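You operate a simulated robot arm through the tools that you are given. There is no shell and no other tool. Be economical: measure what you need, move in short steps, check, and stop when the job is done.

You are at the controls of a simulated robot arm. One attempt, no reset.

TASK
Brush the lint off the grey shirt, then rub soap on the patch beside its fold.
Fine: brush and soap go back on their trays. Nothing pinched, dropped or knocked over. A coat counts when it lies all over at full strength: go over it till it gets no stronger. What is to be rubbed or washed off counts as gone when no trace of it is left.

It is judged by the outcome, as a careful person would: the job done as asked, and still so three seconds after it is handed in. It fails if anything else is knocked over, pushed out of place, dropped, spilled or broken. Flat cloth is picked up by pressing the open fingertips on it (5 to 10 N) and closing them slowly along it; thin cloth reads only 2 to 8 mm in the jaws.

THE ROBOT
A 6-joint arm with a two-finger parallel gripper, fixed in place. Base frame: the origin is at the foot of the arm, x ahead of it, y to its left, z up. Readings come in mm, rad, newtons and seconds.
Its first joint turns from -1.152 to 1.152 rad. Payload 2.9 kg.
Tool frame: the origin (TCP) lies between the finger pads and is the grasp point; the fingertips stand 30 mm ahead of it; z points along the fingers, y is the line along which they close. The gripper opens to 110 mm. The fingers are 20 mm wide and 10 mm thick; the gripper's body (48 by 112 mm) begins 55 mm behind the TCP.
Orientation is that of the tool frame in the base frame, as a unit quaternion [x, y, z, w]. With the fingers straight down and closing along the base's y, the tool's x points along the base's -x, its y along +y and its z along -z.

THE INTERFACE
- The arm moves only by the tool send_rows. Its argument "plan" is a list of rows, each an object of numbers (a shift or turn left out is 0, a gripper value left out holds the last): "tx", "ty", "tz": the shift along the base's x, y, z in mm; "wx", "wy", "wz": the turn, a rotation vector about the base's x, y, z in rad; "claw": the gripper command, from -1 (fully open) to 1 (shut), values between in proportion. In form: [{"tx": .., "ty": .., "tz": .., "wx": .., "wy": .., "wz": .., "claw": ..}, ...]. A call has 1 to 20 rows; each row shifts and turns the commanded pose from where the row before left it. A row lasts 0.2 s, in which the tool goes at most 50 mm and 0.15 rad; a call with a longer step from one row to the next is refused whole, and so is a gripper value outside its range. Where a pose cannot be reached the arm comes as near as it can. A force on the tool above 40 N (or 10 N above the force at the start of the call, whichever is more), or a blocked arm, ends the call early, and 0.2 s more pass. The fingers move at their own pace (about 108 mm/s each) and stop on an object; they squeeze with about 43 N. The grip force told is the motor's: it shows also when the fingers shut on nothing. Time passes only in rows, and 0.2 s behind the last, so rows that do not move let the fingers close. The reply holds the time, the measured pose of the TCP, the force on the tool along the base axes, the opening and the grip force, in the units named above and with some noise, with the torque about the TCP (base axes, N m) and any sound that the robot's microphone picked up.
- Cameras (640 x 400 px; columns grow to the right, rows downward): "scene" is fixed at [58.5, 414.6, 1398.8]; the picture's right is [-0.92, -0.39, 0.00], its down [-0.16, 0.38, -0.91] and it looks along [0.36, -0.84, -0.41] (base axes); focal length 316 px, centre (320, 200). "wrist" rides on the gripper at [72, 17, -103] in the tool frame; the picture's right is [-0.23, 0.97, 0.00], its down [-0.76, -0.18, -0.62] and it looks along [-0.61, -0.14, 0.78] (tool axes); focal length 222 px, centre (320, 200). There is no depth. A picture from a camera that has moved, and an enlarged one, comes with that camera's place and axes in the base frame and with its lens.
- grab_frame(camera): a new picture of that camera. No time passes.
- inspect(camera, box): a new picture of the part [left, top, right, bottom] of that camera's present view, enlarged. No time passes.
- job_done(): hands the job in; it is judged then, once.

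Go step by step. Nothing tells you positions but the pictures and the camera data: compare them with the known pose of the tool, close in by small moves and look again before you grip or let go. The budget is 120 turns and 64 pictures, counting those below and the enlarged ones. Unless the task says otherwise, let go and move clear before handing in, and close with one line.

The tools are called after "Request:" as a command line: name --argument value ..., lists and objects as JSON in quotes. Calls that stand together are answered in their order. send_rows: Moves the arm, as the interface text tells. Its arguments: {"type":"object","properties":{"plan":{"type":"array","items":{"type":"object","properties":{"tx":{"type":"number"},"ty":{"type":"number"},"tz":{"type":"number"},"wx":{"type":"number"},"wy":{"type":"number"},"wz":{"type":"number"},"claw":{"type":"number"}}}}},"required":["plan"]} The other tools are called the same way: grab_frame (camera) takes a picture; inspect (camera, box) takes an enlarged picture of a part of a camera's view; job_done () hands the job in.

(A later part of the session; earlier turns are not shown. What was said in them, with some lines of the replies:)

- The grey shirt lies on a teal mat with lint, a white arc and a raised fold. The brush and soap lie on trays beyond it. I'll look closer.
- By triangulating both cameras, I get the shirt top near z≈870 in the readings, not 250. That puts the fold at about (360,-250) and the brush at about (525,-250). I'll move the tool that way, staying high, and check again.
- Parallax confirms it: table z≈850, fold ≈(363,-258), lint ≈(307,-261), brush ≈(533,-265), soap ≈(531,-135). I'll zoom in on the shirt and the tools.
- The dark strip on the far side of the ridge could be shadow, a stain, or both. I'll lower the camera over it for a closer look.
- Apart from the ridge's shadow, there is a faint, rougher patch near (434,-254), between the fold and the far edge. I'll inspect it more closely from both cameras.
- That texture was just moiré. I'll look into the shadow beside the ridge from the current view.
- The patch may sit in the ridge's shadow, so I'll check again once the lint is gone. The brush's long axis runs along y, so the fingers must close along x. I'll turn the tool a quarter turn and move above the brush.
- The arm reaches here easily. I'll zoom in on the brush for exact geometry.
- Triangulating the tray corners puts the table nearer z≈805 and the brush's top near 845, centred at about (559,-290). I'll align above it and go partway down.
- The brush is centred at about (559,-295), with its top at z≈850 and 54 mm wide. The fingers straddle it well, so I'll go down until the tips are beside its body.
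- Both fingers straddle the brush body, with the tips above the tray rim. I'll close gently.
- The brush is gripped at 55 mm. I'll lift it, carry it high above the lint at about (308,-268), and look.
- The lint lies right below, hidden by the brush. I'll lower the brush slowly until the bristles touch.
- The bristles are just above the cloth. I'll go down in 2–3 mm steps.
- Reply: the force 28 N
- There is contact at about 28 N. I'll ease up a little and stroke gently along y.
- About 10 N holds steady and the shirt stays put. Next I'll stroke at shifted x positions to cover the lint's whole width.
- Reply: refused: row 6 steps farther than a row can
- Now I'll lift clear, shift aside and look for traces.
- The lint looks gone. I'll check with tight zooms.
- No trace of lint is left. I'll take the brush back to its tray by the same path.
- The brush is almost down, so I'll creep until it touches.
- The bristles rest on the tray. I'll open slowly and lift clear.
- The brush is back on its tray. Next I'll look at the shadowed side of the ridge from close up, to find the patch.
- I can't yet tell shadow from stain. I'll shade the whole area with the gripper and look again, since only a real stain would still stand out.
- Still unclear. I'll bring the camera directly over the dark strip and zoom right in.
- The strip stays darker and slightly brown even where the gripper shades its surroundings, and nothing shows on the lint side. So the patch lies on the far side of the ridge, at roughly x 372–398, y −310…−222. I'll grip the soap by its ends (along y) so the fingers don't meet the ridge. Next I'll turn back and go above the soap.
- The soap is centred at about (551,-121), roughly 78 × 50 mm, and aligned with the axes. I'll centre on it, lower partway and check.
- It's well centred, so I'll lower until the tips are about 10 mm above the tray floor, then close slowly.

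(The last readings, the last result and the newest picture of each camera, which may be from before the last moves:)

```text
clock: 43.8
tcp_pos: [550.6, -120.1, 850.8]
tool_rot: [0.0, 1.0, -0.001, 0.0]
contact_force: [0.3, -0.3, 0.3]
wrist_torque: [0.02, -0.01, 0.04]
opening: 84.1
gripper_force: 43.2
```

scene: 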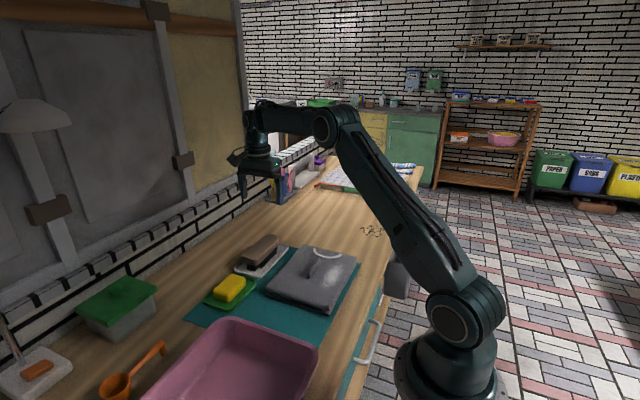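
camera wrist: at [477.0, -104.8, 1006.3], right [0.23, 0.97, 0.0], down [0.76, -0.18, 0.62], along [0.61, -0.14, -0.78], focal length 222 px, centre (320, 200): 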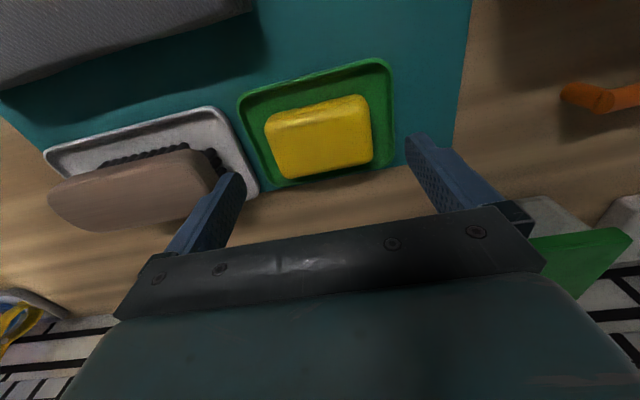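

The soap is held at 84 mm. I'll lift it and carry it above the far side of the ridge.

Request:
send_rows --plan '[{"tz": 8}, {"tz": 20}, {"tz": 36}, {"tz": 36}, {"tx": -25, "ty": -24}, {"tx": -24, "ty": -24}, {"tx": -24, "ty": -24}, {"tx": -24, "ty": -24}, {"tx": -24, "ty": -24}, {"tx": -24, "ty": -24}, {}, {"tz": -25}, {}]'

Request:
grab_frame --camera "wrist"

Request:
inspect --camera "scene" --box '[240, 220, 368, 300]'

```text
clock: 46.6
tcp_pos: [405.7, -265.1, 925.4]
tool_rot: [0.0, 1.0, 0.0, 0.0]
contact_force: [0.0, -0.6, -1.0]
wrist_torque: [0.01, 0.02, 0.04]
opening: 84.1
gripper_force: 43.0
```

```text
19 pictures are left
camera wrist: at [333.6, -249.3, 1028.6], right [0.23, 0.97, 0.0], down [0.76, -0.18, 0.62], along [0.61, -0.14, -0.78], focal length 222 px, centre (320, 200)
```

wrist: 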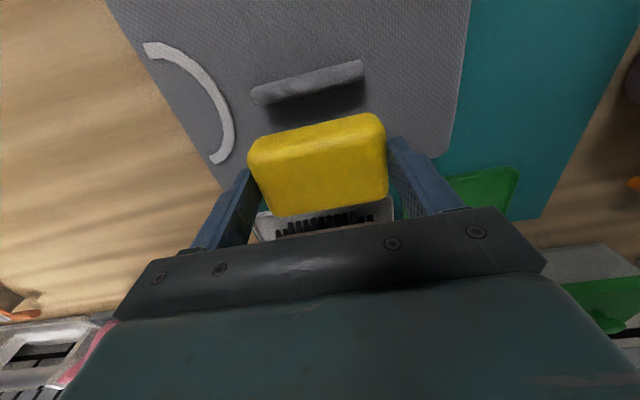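

```text
5.00 times, centred on (304, 260) of scene
camera zoom: at [58.5, 414.6, 1398.8], right [-0.92, -0.39, 0.0], down [-0.16, 0.38, -0.91], along [0.36, -0.84, -0.41], focal length 1579 px, centre (400, -100)
```

zoom: 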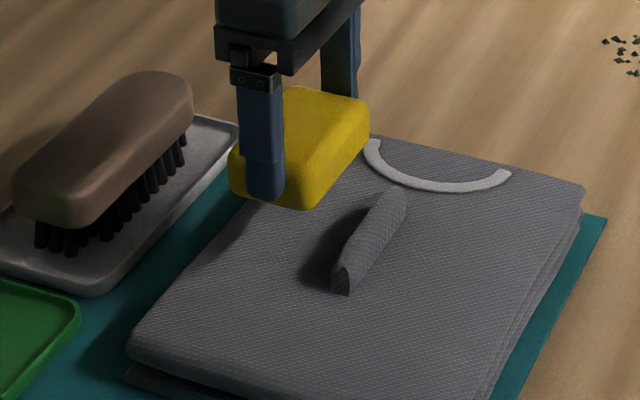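

The ridge's far base is at x≈375 and the soap's near face is about 20–25 mm ahead of the TCP. I'll lower the soap just beside the ridge.

Request:
send_rows --plan '[{"tx": -3, "ty": -1, "tz": -20}, {"tz": -14}, {"tz": -6}, {}]'

Request:
send_rows --plan '[{"tz": -2}, {"tz": -2}, {"tz": -1}, {}]'

```text
clock: 47.6
tcp_pos: [402.7, -266.9, 885.7]
tool_rot: [0.0, 1.0, 0.0, -0.001]
contact_force: [-0.1, 0.3, -1.9]
wrist_torque: [0.0, 0.01, -0.02]
opening: 84.3
gripper_force: 42.5
```

```text
clock: 48.6
tcp_pos: [402.3, -265.7, 880.5]
tool_rot: [0.0, 1.0, 0.0, 0.0]
contact_force: [0.2, 0.0, -1.6]
wrist_torque: [0.0, 0.01, 0.0]
opening: 83.9
gripper_force: 42.7
```

Request:
send_rows --plan '[{"tz": -1.5}, {"tz": -1.5}, {}]'

Request:
inspect --camera "scene" --box '[264, 230, 360, 290]'

```text
clock: 49.4
tcp_pos: [402.9, -266.2, 878.4]
tool_rot: [0.0, 1.0, -0.001, 0.001]
contact_force: [-7.5, 4.7, 30.1]
wrist_torque: [0.43, 0.57, -0.01]
opening: 84.3
gripper_force: 43.3
```

```text
6.67 times, centred on (312, 260) of scene
camera zoom: at [57.9, 415.0, 1398.7], right [-0.92, -0.39, 0.0], down [-0.16, 0.38, -0.91], along [0.36, -0.84, -0.41], focal length 2106 px, centre (373, -200)
```

zoom: 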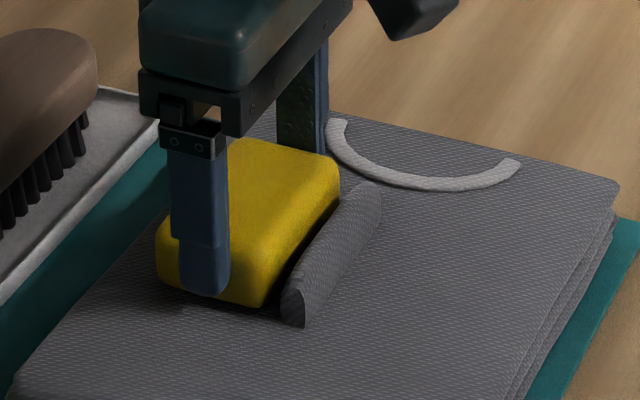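

The soap sits on the cloth right beside the ridge, with a small gap. I'll ease off 1 mm and rub along y.

Request:
send_rows --plan '[{"tz": 1}, {"ty": 10}, {"ty": 10}, {"ty": 5}, {"ty": -10}, {"ty": -10}, {"ty": -10}, {"ty": -10}, {"ty": -10}, {"ty": 10}, {"ty": 10}, {"ty": 10}, {"ty": 10}, {"ty": 10}, {"ty": -10}, {"ty": -10}, {"ty": -5}, {}]'

Request:
send_rows --plan '[{"tz": 20}, {"tz": 30}, {"tx": 45, "tz": 10}, {"tx": 40}, {}]'

Request:
inspect --camera "wrist" --box '[210, 0, 402, 120]'

Request:
inspect --camera "scene" --box '[250, 235, 346, 295]'

```text
clock: 53.2
tcp_pos: [401.5, -265.6, 878.6]
tool_rot: [0.0, 1.0, 0.0, 0.0]
contact_force: [0.0, 7.3, 13.4]
wrist_torque: [0.72, -0.18, 0.09]
opening: 84.2
gripper_force: 43.0
```

```text
clock: 54.4
tcp_pos: [487.2, -265.6, 939.0]
tool_rot: [0.0, 1.0, 0.001, -0.001]
contact_force: [0.4, -0.5, -1.1]
wrist_torque: [0.02, 0.03, -0.03]
opening: 84.3
gripper_force: 43.2
```

```text
3.33 times, centred on (306, 60) of wrist
camera zoom: at [414.9, -248.6, 1041.6], right [0.23, 0.97, 0.0], down [0.76, -0.18, 0.62], along [0.61, -0.14, -0.78], focal length 740 px, centre (367, 667)
```

zoom: 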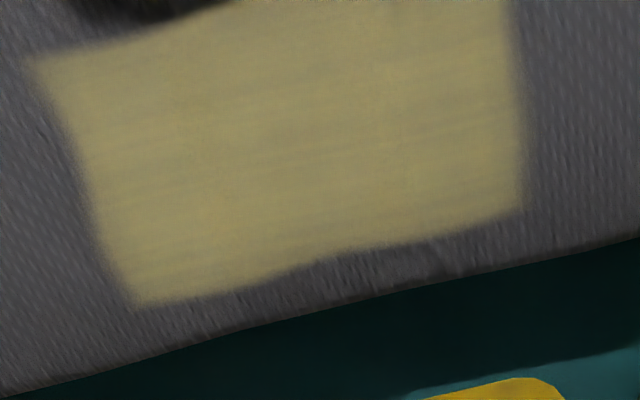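

```text
6.67 times, centred on (298, 265) of scene
camera zoom: at [58.5, 414.6, 1398.8], right [-0.92, -0.39, 0.0], down [-0.16, 0.38, -0.91], along [0.36, -0.84, -0.41], focal length 2106 px, centre (467, -233)
```

zoom: 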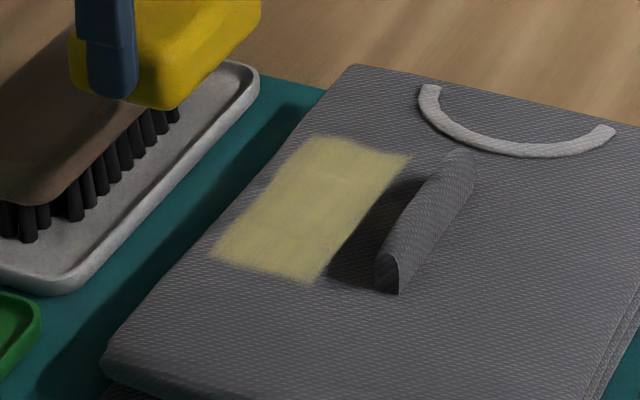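

The soap left its coat from about x≈398 outward, but the dark strip next to the ridge is still bare. I'll shift about 9 mm nearer the ridge and rub again, watching the side force.

Request:
send_rows --plan '[{"tx": -45}, {"tx": -48, "ty": 2, "tz": -10}, {"tz": -30}, {"tz": -16}, {"tz": -2}, {"tz": -2}, {"tz": -1}, {}]'

Request:
inspect --camera "scene" --box '[272, 240, 336, 280]'

```text
clock: 55.4
tcp_pos: [398.6, -264.5, 897.6]
tool_rot: [-0.001, 1.0, -0.002, 0.003]
contact_force: [-2.2, 2.2, 9.4]
wrist_torque: [0.24, 0.35, -0.06]
opening: 84.2
gripper_force: 42.9
stopped in row 4: the force on the tool passed its limit (the readings are from after the stop); the commanded pose is now the measured one
```

```text
10.00 times, centred on (304, 260) of scene
camera zoom: at [58.3, 414.7, 1398.8], right [-0.92, -0.39, 0.0], down [-0.16, 0.38, -0.91], along [0.36, -0.84, -0.41], focal length 3159 px, centre (480, -400)
```

zoom: 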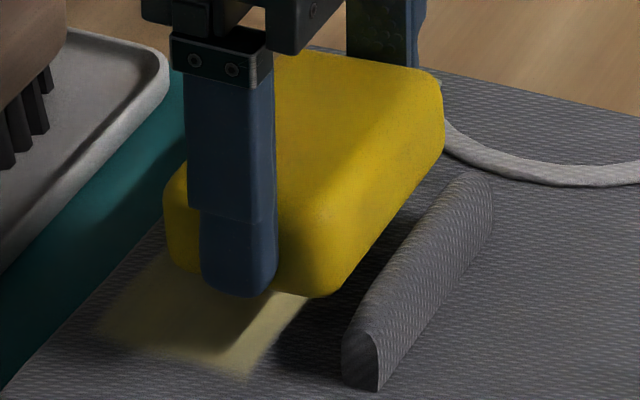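

The soap's edge met the ridge top. I'll back off upward and check that nothing has shifted.

Request:
send_rows --plan '[{"tz": 10}, {"tz": 25}, {"tx": 40}, {"tx": 45}, {}]'

Request:
inspect --camera "scene" --box '[235, 220, 347, 290]'

```text
clock: 56.6
tcp_pos: [482.0, -264.3, 932.7]
tool_rot: [-0.001, 1.0, -0.001, 0.004]
contact_force: [-0.1, -0.3, -1.4]
wrist_torque: [0.02, 0.0, -0.01]
opening: 84.4
gripper_force: 43.6
```

```text
5.71 times, centred on (291, 255) of scene
camera zoom: at [58.5, 414.6, 1398.8], right [-0.92, -0.39, 0.0], down [-0.16, 0.38, -0.91], along [0.36, -0.84, -0.41], focal length 1805 px, centre (486, -114)
```

zoom: 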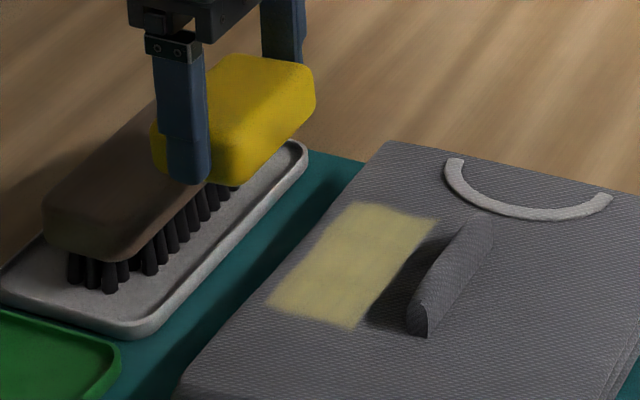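

The ridge and shirt are unchanged. I'll rub again at x≈398, just clear of the ridge, and compare how the coat grows.

Request:
send_rows --plan '[{"tx": -40, "wy": -0.004}, {"tx": -41, "ty": -2}, {}]'

Request:
send_rows --plan '[{"tz": -20}, {"tz": -10}, {"tz": -6}, {"tz": -6}, {}]'

```text
clock: 57.4
tcp_pos: [400.1, -266.4, 931.5]
tool_rot: [-0.001, 1.0, -0.002, 0.006]
contact_force: [0.7, 0.2, -1.3]
wrist_torque: [-0.02, -0.03, -0.01]
opening: 84.1
gripper_force: 42.9
```

```text
clock: 58.6
tcp_pos: [401.3, -267.2, 889.0]
tool_rot: [-0.001, 1.0, -0.002, 0.006]
contact_force: [0.5, 0.2, -0.9]
wrist_torque: [0.0, 0.02, -0.03]
opening: 84.2
gripper_force: 43.1
```

Request:
send_rows --plan '[{"wy": 0.012, "tx": -1}, {"tx": -1}, {"tx": -1}, {"tz": -4}, {"tz": -3}, {"tz": -2}, {}]'

```text
clock: 60.2
tcp_pos: [397.4, -267.3, 881.1]
tool_rot: [-0.001, 1.0, -0.002, 0.0]
contact_force: [0.6, 0.5, -0.9]
wrist_torque: [0.03, 0.01, -0.01]
opening: 83.9
gripper_force: 42.8
```

No side contact yet. I'll creep sideways toward the ridge.

Request:
send_rows --plan '[{"tx": -1.5}, {"tx": -1.5}, {}]'

Request:
send_rows --plan '[{"tx": -1.5}, {"tx": -1}, {}]'

```text
clock: 61.0
tcp_pos: [395.5, -266.8, 882.0]
tool_rot: [-0.001, 1.0, -0.001, -0.001]
contact_force: [2.3, 0.6, -1.1]
wrist_torque: [-0.02, -0.06, 0.03]
opening: 84.1
gripper_force: 43.7
```

```text
clock: 61.8
tcp_pos: [392.9, -267.5, 881.7]
tool_rot: [-0.001, 1.0, -0.002, -0.001]
contact_force: [0.2, 0.3, -1.1]
wrist_torque: [0.01, 0.0, -0.01]
opening: 84.1
gripper_force: 43.8
```

Request:
inspect --camera "scene" --box '[272, 240, 336, 280]'

```text
10.00 times, centred on (304, 260) of scene
camera zoom: at [58.5, 414.6, 1398.8], right [-0.92, -0.39, 0.0], down [-0.16, 0.38, -0.91], along [0.36, -0.84, -0.41], focal length 3159 px, centre (480, -400)
```

zoom: 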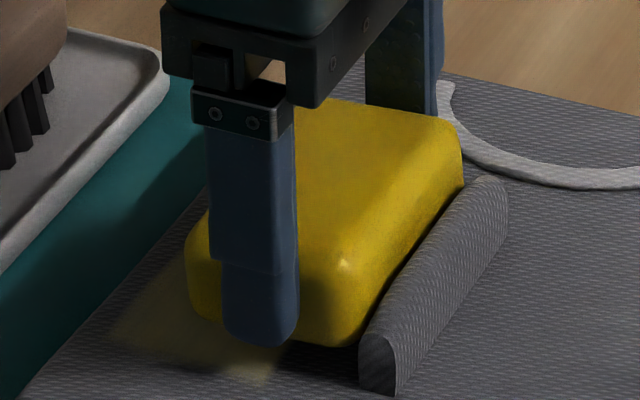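

The soap now sits snug beside the ridge. I'll press down gently and rub.

Request:
send_rows --plan '[{"tz": -1.5}, {"tz": -1.5}, {}]'

```text
clock: 62.6
tcp_pos: [393.1, -267.9, 878.8]
tool_rot: [0.0, 1.0, -0.002, 0.0]
contact_force: [0.2, -0.2, -1.6]
wrist_torque: [0.02, -0.01, -0.06]
opening: 84.5
gripper_force: 43.1
```

Request:
send_rows --plan '[{"tz": -1}, {"tz": -1}, {}]'

```text
clock: 63.4
tcp_pos: [393.3, -267.4, 877.5]
tool_rot: [-0.001, 1.0, -0.003, 0.0]
contact_force: [-0.4, -0.2, 7.9]
wrist_torque: [0.32, -0.19, 0.03]
opening: 84.1
gripper_force: 43.1
```

Request:
send_rows --plan '[{"tz": -0.7}, {"ty": 10}, {"ty": 10}, {"ty": 4}, {"ty": -10}, {"ty": -10}, {"ty": -10}, {"ty": -10}, {"ty": -8}, {"ty": 10}, {"ty": 10}, {"ty": 10}, {"ty": 10}, {"ty": 8}, {"ty": -10}, {"ty": -10}, {"ty": -4}, {}]'

Request:
send_rows --plan '[{"tz": 20}, {"tz": 30}, {"tx": 45, "tz": 10}, {"tx": 40}, {}]'

Request:
inspect --camera "scene" --box '[250, 235, 346, 295]'

Request:
inspect --camera "wrist" --box '[210, 0, 402, 120]'

```text
clock: 67.2
tcp_pos: [393.7, -266.9, 876.1]
tool_rot: [-0.001, 1.0, -0.002, 0.0]
contact_force: [2.4, 10.7, 21.7]
wrist_torque: [0.55, -0.75, 0.33]
opening: 83.8
gripper_force: 43.0
```

```text
clock: 68.4
tcp_pos: [477.9, -267.2, 933.3]
tool_rot: [-0.001, 1.0, -0.002, -0.001]
contact_force: [0.4, -0.3, -1.3]
wrist_torque: [0.0, 0.0, -0.01]
opening: 84.3
gripper_force: 43.4
```

```text
6.67 times, centred on (298, 265) of scene
camera zoom: at [58.5, 414.6, 1398.8], right [-0.92, -0.39, 0.0], down [-0.16, 0.38, -0.91], along [0.36, -0.84, -0.41], focal length 2106 px, centre (467, -233)
```

zoom: 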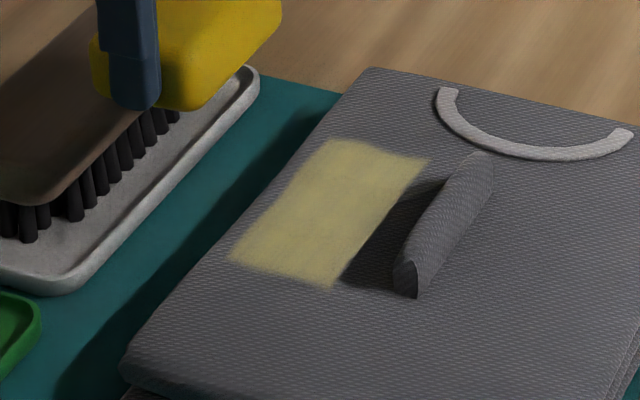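

```text
3.33 times, centred on (306, 60) of wrist
camera zoom: at [405.7, -250.2, 1037.2], right [0.23, 0.97, 0.0], down [0.76, -0.17, 0.62], along [0.61, -0.14, -0.78], focal length 740 px, centre (367, 667)
```

zoom: 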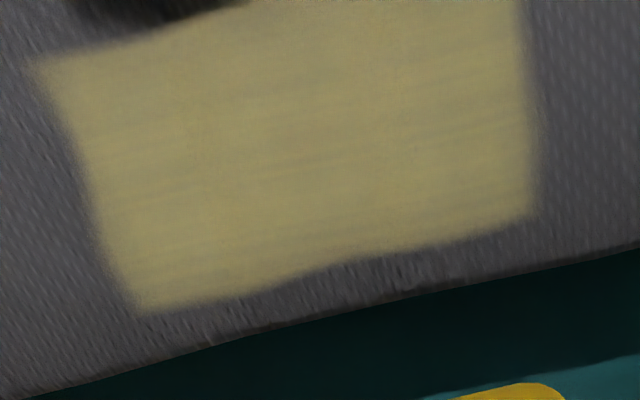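

The coat fills the same rectangular patch as before, about 50 × 100 mm beside the fold, even though I shifted. So the patch itself sets its bounds. The shirt slid about 7 mm towards the base when the soap touched the ridge, so I'll keep off the ridge. Next is a gentle pass centred on the patch to bring it to full strength.

Request:
send_rows --plan '[{"tx": -30, "ty": -4}, {"tx": -31, "tz": -15}, {"tz": -25}, {"tz": -9}, {}]'

Request:
send_rows --plan '[{"tz": -3}, {"tz": -1.5}, {"tz": -1.5}, {}]'

```text
clock: 69.6
tcp_pos: [417.1, -270.5, 884.4]
tool_rot: [-0.001, 1.0, -0.002, 0.0]
contact_force: [-0.4, 0.9, -1.1]
wrist_torque: [0.01, 0.02, -0.02]
opening: 83.9
gripper_force: 42.7
```

```text
clock: 70.6
tcp_pos: [417.5, -271.2, 880.0]
tool_rot: [-0.001, 1.0, -0.002, -0.001]
contact_force: [-1.1, -0.4, -1.6]
wrist_torque: [0.01, 0.03, -0.02]
opening: 84.1
gripper_force: 43.4
```

Request:
send_rows --plan '[{"tz": -1.3}, {"tz": -1.2}, {}]'

```text
clock: 71.4
tcp_pos: [417.3, -272.1, 877.4]
tool_rot: [-0.001, 1.0, -0.002, 0.0]
contact_force: [0.4, 0.3, -1.1]
wrist_torque: [0.0, 0.01, 0.02]
opening: 84.2
gripper_force: 43.5
```

Request:
send_rows --plan '[{"tz": -0.8}, {"tz": -0.8}, {}]'

```text
clock: 72.2
tcp_pos: [416.6, -271.5, 875.1]
tool_rot: [-0.001, 1.0, -0.002, 0.0]
contact_force: [-1.4, 0.7, 0.9]
wrist_torque: [0.12, -0.03, 0.02]
opening: 84.0
gripper_force: 42.1
```

Contact begins, so I'll press about 1 mm and rub with y strokes and small x shifts away from the ridge.

Request:
send_rows --plan '[{"tz": -0.7}, {"ty": 10}, {"ty": 10}, {"ty": -10}, {"ty": -10}, {"ty": -10}, {"ty": -10}, {"ty": 10}, {"ty": 10}, {"tx": 5}, {"ty": 10}, {"ty": 10}, {"ty": -10}, {"ty": -10}, {"ty": -10}, {"ty": -10}, {"ty": 10}, {"ty": 10}, {}]'

Request:
send_rows --plan '[{"tx": -6}, {"tx": -6}, {"ty": 10}, {"ty": 10}, {"ty": -10}, {"ty": -10}, {"ty": -10}, {"ty": -10}, {"ty": 10}, {"ty": 10}, {"tx": 5}, {"ty": 10}, {"ty": 10}, {"ty": -10}, {"ty": -10}, {"ty": -10}, {"ty": -10}, {"ty": 10}, {"ty": 10}, {}]'

Request:
send_rows --plan '[{"tz": 20}, {"tz": 30}, {"tx": 40, "tz": 10}, {"tx": 25}, {}]'

Request:
inspect --camera "scene" --box '[250, 235, 346, 295]'

Request:
inspect --camera "wrist" --box '[210, 0, 402, 120]'

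```text
clock: 76.2
tcp_pos: [422.6, -271.8, 875.9]
tool_rot: [0.0, 1.0, -0.003, -0.001]
contact_force: [1.5, -5.8, 10.8]
wrist_torque: [0.13, -0.32, -0.2]
opening: 84.3
gripper_force: 43.1
```

```text
clock: 80.4
tcp_pos: [415.6, -271.6, 875.3]
tool_rot: [0.0, 1.0, -0.003, 0.0]
contact_force: [0.0, -5.1, 10.3]
wrist_torque: [0.06, -0.35, -0.14]
opening: 84.2
gripper_force: 42.7
```

```text
clock: 81.6
tcp_pos: [480.4, -271.3, 936.4]
tool_rot: [-0.001, 1.0, -0.002, -0.001]
contact_force: [0.0, -0.7, -0.6]
wrist_torque: [0.01, -0.03, 0.01]
opening: 84.0
gripper_force: 43.1
```

```text
6.67 times, centred on (298, 265) of scene
camera zoom: at [58.5, 414.6, 1398.8], right [-0.92, -0.39, 0.0], down [-0.16, 0.38, -0.91], along [0.36, -0.84, -0.41], focal length 2106 px, centre (467, -233)
```

zoom: 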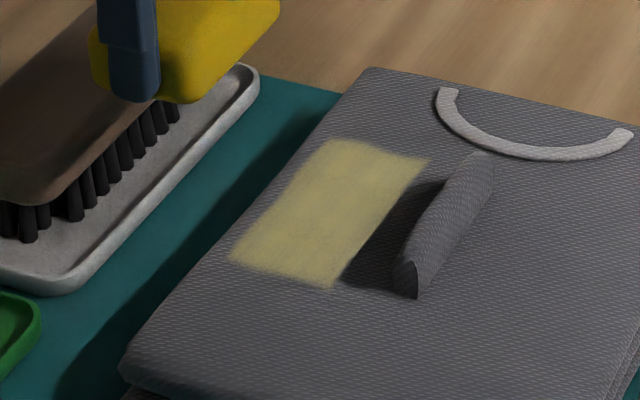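

```text
3.33 times, centred on (306, 60) of wrist
camera zoom: at [408.2, -254.0, 1038.2], right [0.23, 0.97, 0.0], down [0.76, -0.17, 0.62], along [0.61, -0.14, -0.78], focal length 740 px, centre (367, 667)
```

zoom: 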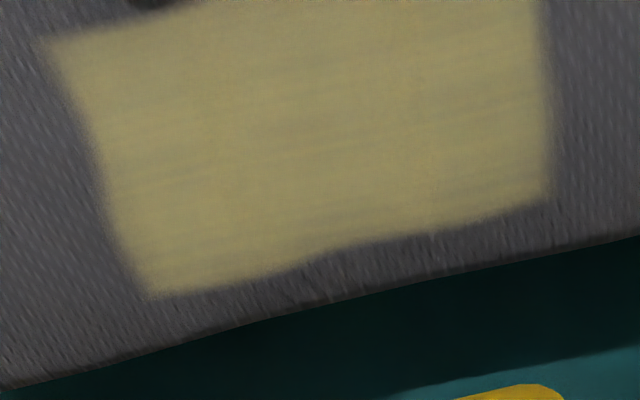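

The bounds and tone are unchanged after two more passes, so the coat looks saturated. I'll check the edge next to the ridge up close, in case part of the patch there was missed.

Request:
send_rows --plan '[{"tx": -25, "tz": 20}, {"tx": -25, "tz": 30}, {"tz": 20}, {}]'

Request:
inspect --camera "wrist" --box '[230, 20, 390, 120]'

```text
clock: 82.6
tcp_pos: [430.5, -271.3, 1005.4]
tool_rot: [0.0, 1.0, -0.001, 0.001]
contact_force: [0.4, 0.5, -1.3]
wrist_torque: [0.01, -0.03, -0.02]
opening: 84.1
gripper_force: 43.0
```

```text
4.00 times, centred on (310, 70) of wrist
camera zoom: at [357.9, -254.2, 1108.1], right [0.23, 0.97, 0.0], down [0.76, -0.17, 0.62], along [0.61, -0.14, -0.78], focal length 888 px, centre (360, 720)
```

zoom: 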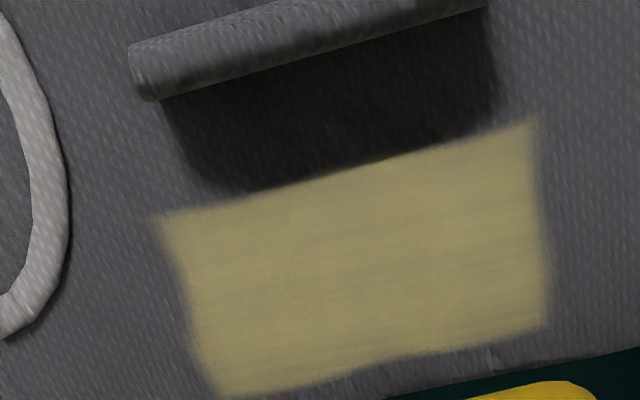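

The near edge lines up with the shadow's end. The torque shows the soap touching mostly on its far edge, so its ridge side may never have pressed. I'll tilt the soap slightly to lower its ridge side and rub once more without touching the ridge.

Request:
send_rows --plan '[{"tx": -15, "tz": -40, "wy": -0.03}, {"tx": -16, "tz": -40, "wy": -0.03}, {"tz": -25}, {"tz": -10}, {"tz": -5}, {}]'

Request:
inspect --camera "scene" --box '[272, 240, 336, 280]'

```text
clock: 84.0
tcp_pos: [398.9, -270.6, 885.1]
tool_rot: [-0.001, 1.0, -0.002, 0.03]
contact_force: [0.1, -0.1, -1.8]
wrist_torque: [0.03, 0.02, 0.01]
opening: 84.3
gripper_force: 42.6
```

```text
10.00 times, centred on (304, 260) of scene
camera zoom: at [58.5, 414.6, 1398.8], right [-0.92, -0.39, 0.0], down [-0.16, 0.38, -0.91], along [0.36, -0.84, -0.41], focal length 3159 px, centre (480, -400)
```

zoom: 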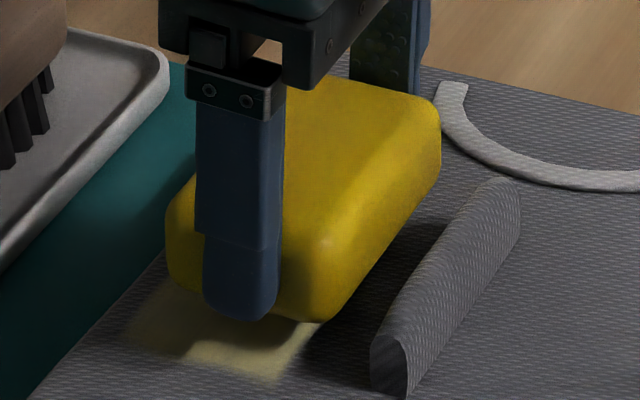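

Request:
send_rows --plan '[{"tz": -3}, {"tz": -2}, {"tz": -1.5}, {}]'

Request:
send_rows --plan '[{"tz": -1}, {"tz": -0.8}, {}]'

```text
clock: 85.0
tcp_pos: [400.5, -270.5, 875.8]
tool_rot: [-0.001, 1.0, -0.002, 0.03]
contact_force: [0.8, 0.1, -0.7]
wrist_torque: [-0.01, -0.01, 0.0]
opening: 84.1
gripper_force: 42.7
```

```text
clock: 85.8
tcp_pos: [400.7, -270.9, 876.9]
tool_rot: [-0.001, 1.0, -0.002, 0.03]
contact_force: [-0.3, -0.3, -1.9]
wrist_torque: [-0.05, 0.02, 0.0]
opening: 83.8
gripper_force: 43.3
```

Request:
send_rows --plan '[{"tz": -1}, {"tz": -1}, {}]'

```text
clock: 86.6
tcp_pos: [399.3, -272.0, 875.9]
tool_rot: [-0.001, 1.0, -0.002, 0.029]
contact_force: [-0.6, -0.2, -0.2]
wrist_torque: [-0.02, -0.03, 0.01]
opening: 84.0
gripper_force: 42.5
```

Request:
send_rows --plan '[{"tz": -1}, {"tz": -1}, {}]'

```text
clock: 87.4
tcp_pos: [400.9, -271.2, 874.6]
tool_rot: [0.0, 1.0, -0.003, 0.031]
contact_force: [-3.8, -0.7, 19.0]
wrist_torque: [0.54, 0.62, -0.01]
opening: 84.1
gripper_force: 43.2
```

Now the ridge-side edge is pressing, at about x 377. I'll rub along y.

Request:
send_rows --plan '[{"tz": 0.4}, {"ty": 10}, {"ty": 10}, {"ty": -10}, {"ty": -10}, {"ty": -10}, {"ty": -10}, {"ty": 10}, {"ty": 10}, {"tx": 4}, {"ty": 10}, {"ty": 10}, {"ty": -10}, {"ty": -10}, {"ty": -10}, {"ty": -10}, {"ty": 10}, {"ty": 10}, {}]'

Request:
send_rows --plan '[{"tz": 20}, {"tz": 40, "wy": 0.03}, {"tx": 15, "tz": 40, "wy": 0.03}, {"tx": 11, "tz": 30}, {}]'

Request:
inspect --camera "wrist" --box '[230, 20, 390, 120]'

```text
clock: 91.4
tcp_pos: [402.0, -272.3, 874.6]
tool_rot: [0.0, 1.0, -0.003, 0.031]
contact_force: [0.3, -10.9, 21.9]
wrist_torque: [0.37, 0.49, 0.2]
opening: 84.0
gripper_force: 43.2
```

```text
clock: 92.6
tcp_pos: [427.2, -270.9, 1004.6]
tool_rot: [-0.001, 1.0, -0.002, -0.001]
contact_force: [0.4, 0.1, -1.4]
wrist_torque: [0.03, 0.01, 0.0]
opening: 84.2
gripper_force: 42.7
```

```text
4.00 times, centred on (310, 70) of wrist
camera zoom: at [356.0, -254.1, 1107.8], right [0.23, 0.97, 0.0], down [0.76, -0.17, 0.62], along [0.61, -0.14, -0.78], focal length 888 px, centre (360, 720)
```

zoom: 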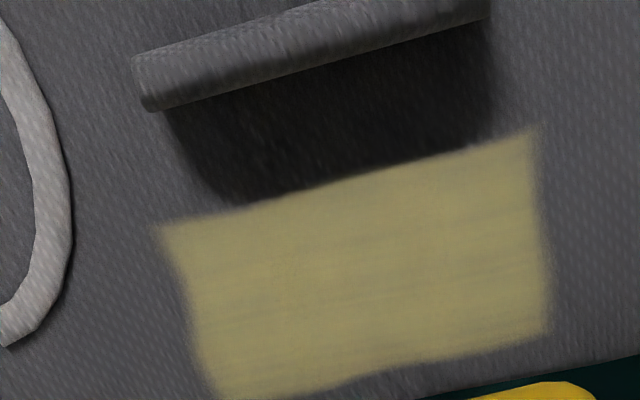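

The near edge didn't change even with direct contact, so the patch is fully bounded and covered. I'll make one last pass with a small tilt along its ridge-side edge and middle, to be sure it is at full strength.

Request:
send_rows --plan '[{"tx": -8, "tz": -40, "wy": -0.02}, {"tx": -8, "tz": -40, "wy": -0.02}, {"tz": -25}, {"tz": -15}, {"tz": -6}, {"tz": -2}, {}]'

Request:
send_rows --plan '[{"tz": -1}, {"tz": -1}, {}]'

```text
clock: 94.2
tcp_pos: [413.7, -272.0, 875.6]
tool_rot: [-0.001, 1.0, -0.002, 0.021]
contact_force: [0.3, -0.2, -2.8]
wrist_torque: [-0.04, 0.03, 0.0]
opening: 84.3
gripper_force: 43.4
```

```text
clock: 95.0
tcp_pos: [413.5, -270.5, 873.9]
tool_rot: [-0.001, 1.0, -0.003, 0.021]
contact_force: [-3.1, -0.2, 11.2]
wrist_torque: [0.46, -0.32, 0.08]
opening: 84.1
gripper_force: 42.8
```

Request:
send_rows --plan '[{"tz": -0.4, "ty": 10}, {"ty": 10}, {"ty": -10}, {"ty": -10}, {"ty": -10}, {"ty": -10}, {"ty": 10}, {"ty": 10}, {"tx": -5}, {"ty": 10}, {"ty": 10}, {"ty": -10}, {"ty": -10}, {"ty": -10}, {"ty": -10}, {"ty": 10}, {"ty": 10}, {}]'

Request:
send_rows --plan '[{"tx": 6, "wy": 0.02}, {"tx": 6, "wy": 0.02}, {"ty": 10}, {"ty": 10}, {"ty": -10}, {"ty": -10}, {"ty": -10}, {"ty": -10}, {"ty": 10}, {"ty": 10}, {"tx": 6}, {"ty": 10}, {"ty": 10}, {"ty": -10}, {"ty": -10}, {"ty": -10}, {"ty": -10}, {"ty": 10}, {"ty": 10}, {}]'

Request:
send_rows --plan '[{"tz": 20}, {"tz": 40}, {"tz": 40}, {"tz": 30}, {"tx": 8}, {}]'

Request:
inspect --camera "wrist" --box '[230, 20, 390, 120]'

```text
clock: 98.8
tcp_pos: [407.0, -272.9, 874.2]
tool_rot: [0.0, 1.0, -0.003, 0.021]
contact_force: [-1.4, -12.2, 25.1]
wrist_torque: [0.57, -0.37, -0.17]
opening: 84.3
gripper_force: 43.2
```

```text
clock: 99.3
tcp_pos: [418.1, -271.6, 875.9]
tool_rot: [-0.002, 1.0, -0.001, 0.003]
contact_force: [0.0, 0.0, 3.8]
wrist_torque: [-0.04, -0.14, -0.01]
opening: 84.1
gripper_force: 43.1
stopped in row 2: the force on the tool passed its limit (the readings are from after the stop); the commanded pose is now the measured one
```

```text
clock: 100.8
tcp_pos: [424.9, -270.3, 1004.8]
tool_rot: [-0.002, 1.0, -0.001, 0.001]
contact_force: [0.7, -0.2, -0.9]
wrist_torque: [0.0, 0.03, 0.03]
opening: 84.0
gripper_force: 42.5
```

```text
4.00 times, centred on (310, 70) of wrist
camera zoom: at [352.8, -253.5, 1107.7], right [0.22, 0.97, 0.0], down [0.76, -0.17, 0.63], along [0.61, -0.14, -0.78], focal length 888 px, centre (360, 720)
```

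zoom: 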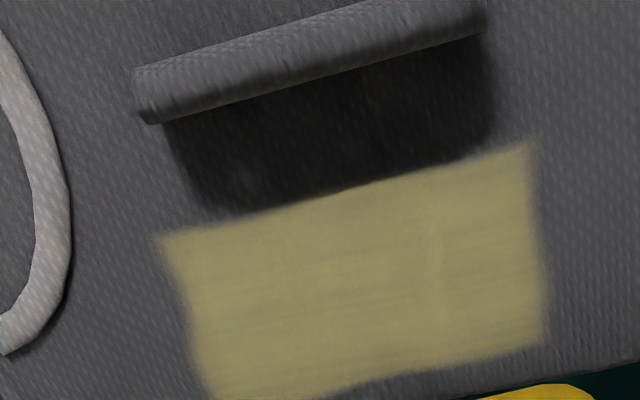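

The coat is unchanged, so it's at full strength all over the patch. I'll carry the soap back to its tray.

Request:
send_rows --plan '[{"tx": 21, "ty": 25}, {"tx": 21, "ty": 25}, {"tx": 21, "ty": 25}, {"tx": 21, "ty": 25}, {"tx": 21, "ty": 25}, {"tx": 21, "ty": 25}, {}, {"tz": -40}, {"tz": -40}, {"tz": -40}, {"tz": -20}, {}]'

Request:
inspect --camera "scene" --box '[180, 230, 292, 300]'

```text
clock: 103.3
tcp_pos: [551.3, -120.0, 865.0]
tool_rot: [-0.002, 1.0, -0.001, 0.002]
contact_force: [-0.3, 0.0, -0.9]
wrist_torque: [0.02, 0.02, -0.01]
opening: 84.2
gripper_force: 43.4
```

```text
5.71 times, centred on (236, 265) of scene
camera zoom: at [58.5, 414.6, 1398.8], right [-0.92, -0.39, 0.0], down [-0.16, 0.38, -0.91], along [0.36, -0.84, -0.41], focal length 1805 px, centre (800, -171)
```

zoom: 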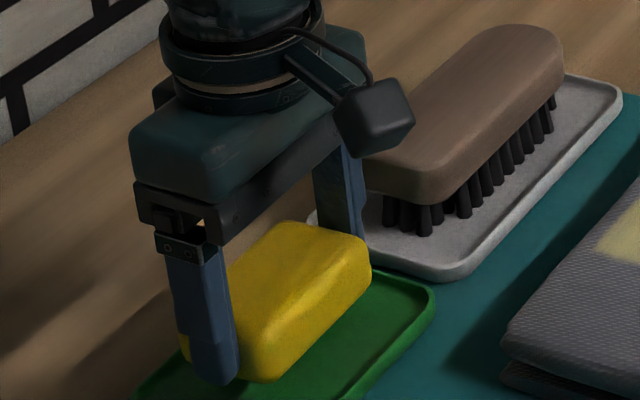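

It's aligned over the tray. I'll lower gently to contact.

Request:
send_rows --plan '[{"tz": -6}, {"tz": -4}, {"tz": -3}, {"tz": -1}, {}]'

Request:
send_rows --plan '[{"tz": -1}, {"tz": -1}, {}]'

```text
clock: 104.5
tcp_pos: [552.7, -121.3, 850.9]
tool_rot: [-0.001, 1.0, -0.001, 0.002]
contact_force: [0.1, -0.9, -1.4]
wrist_torque: [0.01, -0.02, -0.01]
opening: 84.2
gripper_force: 43.4
```

```text
clock: 105.3
tcp_pos: [551.4, -120.1, 848.4]
tool_rot: [-0.002, 1.0, 0.0, 0.001]
contact_force: [0.6, -0.1, -0.9]
wrist_torque: [-0.03, 0.02, 0.02]
opening: 84.0
gripper_force: 42.6
```

Request:
send_rows --plan '[{"tz": -1}, {"tz": -0.8}, {}]'

```text
clock: 106.2
tcp_pos: [552.0, -120.6, 847.5]
tool_rot: [-0.002, 1.0, -0.001, 0.001]
contact_force: [-0.2, 0.1, -2.2]
wrist_torque: [-0.04, 0.0, 0.0]
opening: 84.1
gripper_force: 42.9
```

Request:
send_rows --plan '[{"tz": -0.8}, {"tz": -0.8}, {}]'

```text
clock: 107.0
tcp_pos: [551.8, -119.9, 845.8]
tool_rot: [-0.001, 1.0, -0.001, 0.003]
contact_force: [-1.9, -0.1, 9.4]
wrist_torque: [0.01, -0.27, -0.01]
opening: 84.0
gripper_force: 42.5
```

The soap is resting on the tray. I'll open just a little, lift, then open fully.

Request:
send_rows --plan '[{"tz": 0.5, "claw": -0.5}, {"claw": -0.58}, {"claw": -0.68}, {}, {}, {"tz": 8}, {"tz": 25}, {"tz": 40}, {"tz": 40, "claw": -0.8}, {"tz": 40}, {"tx": -45}, {"tx": -45}, {"tx": -45}, {}]'

Request:
grab_frame --camera "scene"

Request:
inspect --camera "scene" --box '[190, 225, 350, 325]'

```text
clock: 110.0
tcp_pos: [415.1, -122.1, 998.7]
tool_rot: [-0.002, 1.0, -0.001, 0.001]
contact_force: [0.0, 0.4, 0.6]
wrist_torque: [-0.01, -0.04, -0.02]
opening: 99.0
gripper_force: 0.1
```

```text
2 pictures are left
```

scene: 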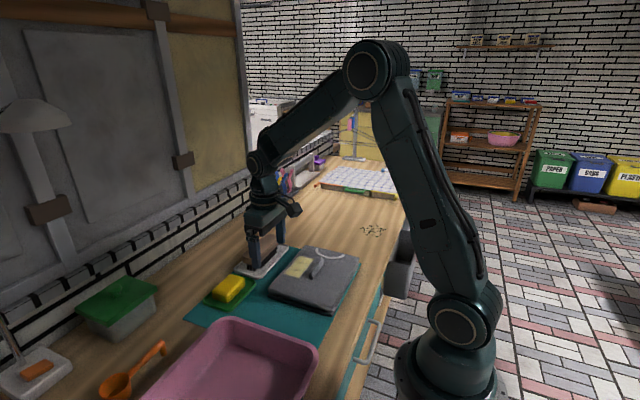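

```text
4.00 times, centred on (270, 275) of scene
camera zoom: at [58.5, 414.6, 1398.8], right [-0.92, -0.39, 0.0], down [-0.16, 0.38, -0.91], along [0.36, -0.84, -0.41], focal length 1264 px, centre (520, -100)
```

zoom: 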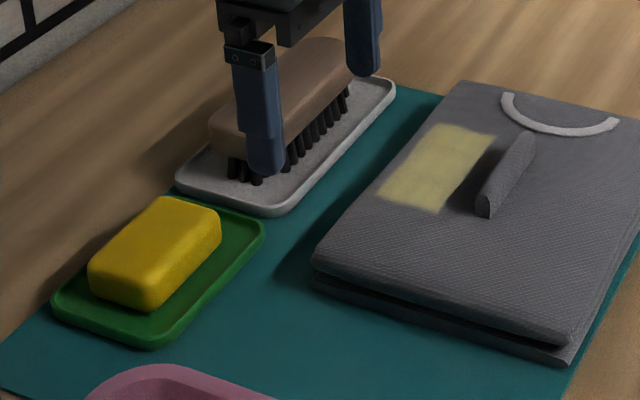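

The lint is gone, the patch is coated, brush and soap are on their trays, and the gripper is clear. I'm handing in now.

Request:
job_done

```text
The job is handed in.
```

The lint is brushed off and the patch beside the fold is soaped all over. More rubbing made the soap no stronger, and brush and soap are back on their trays. The soap bumped the fold and slid the shirt about 7 mm toward the base, and I left it there.
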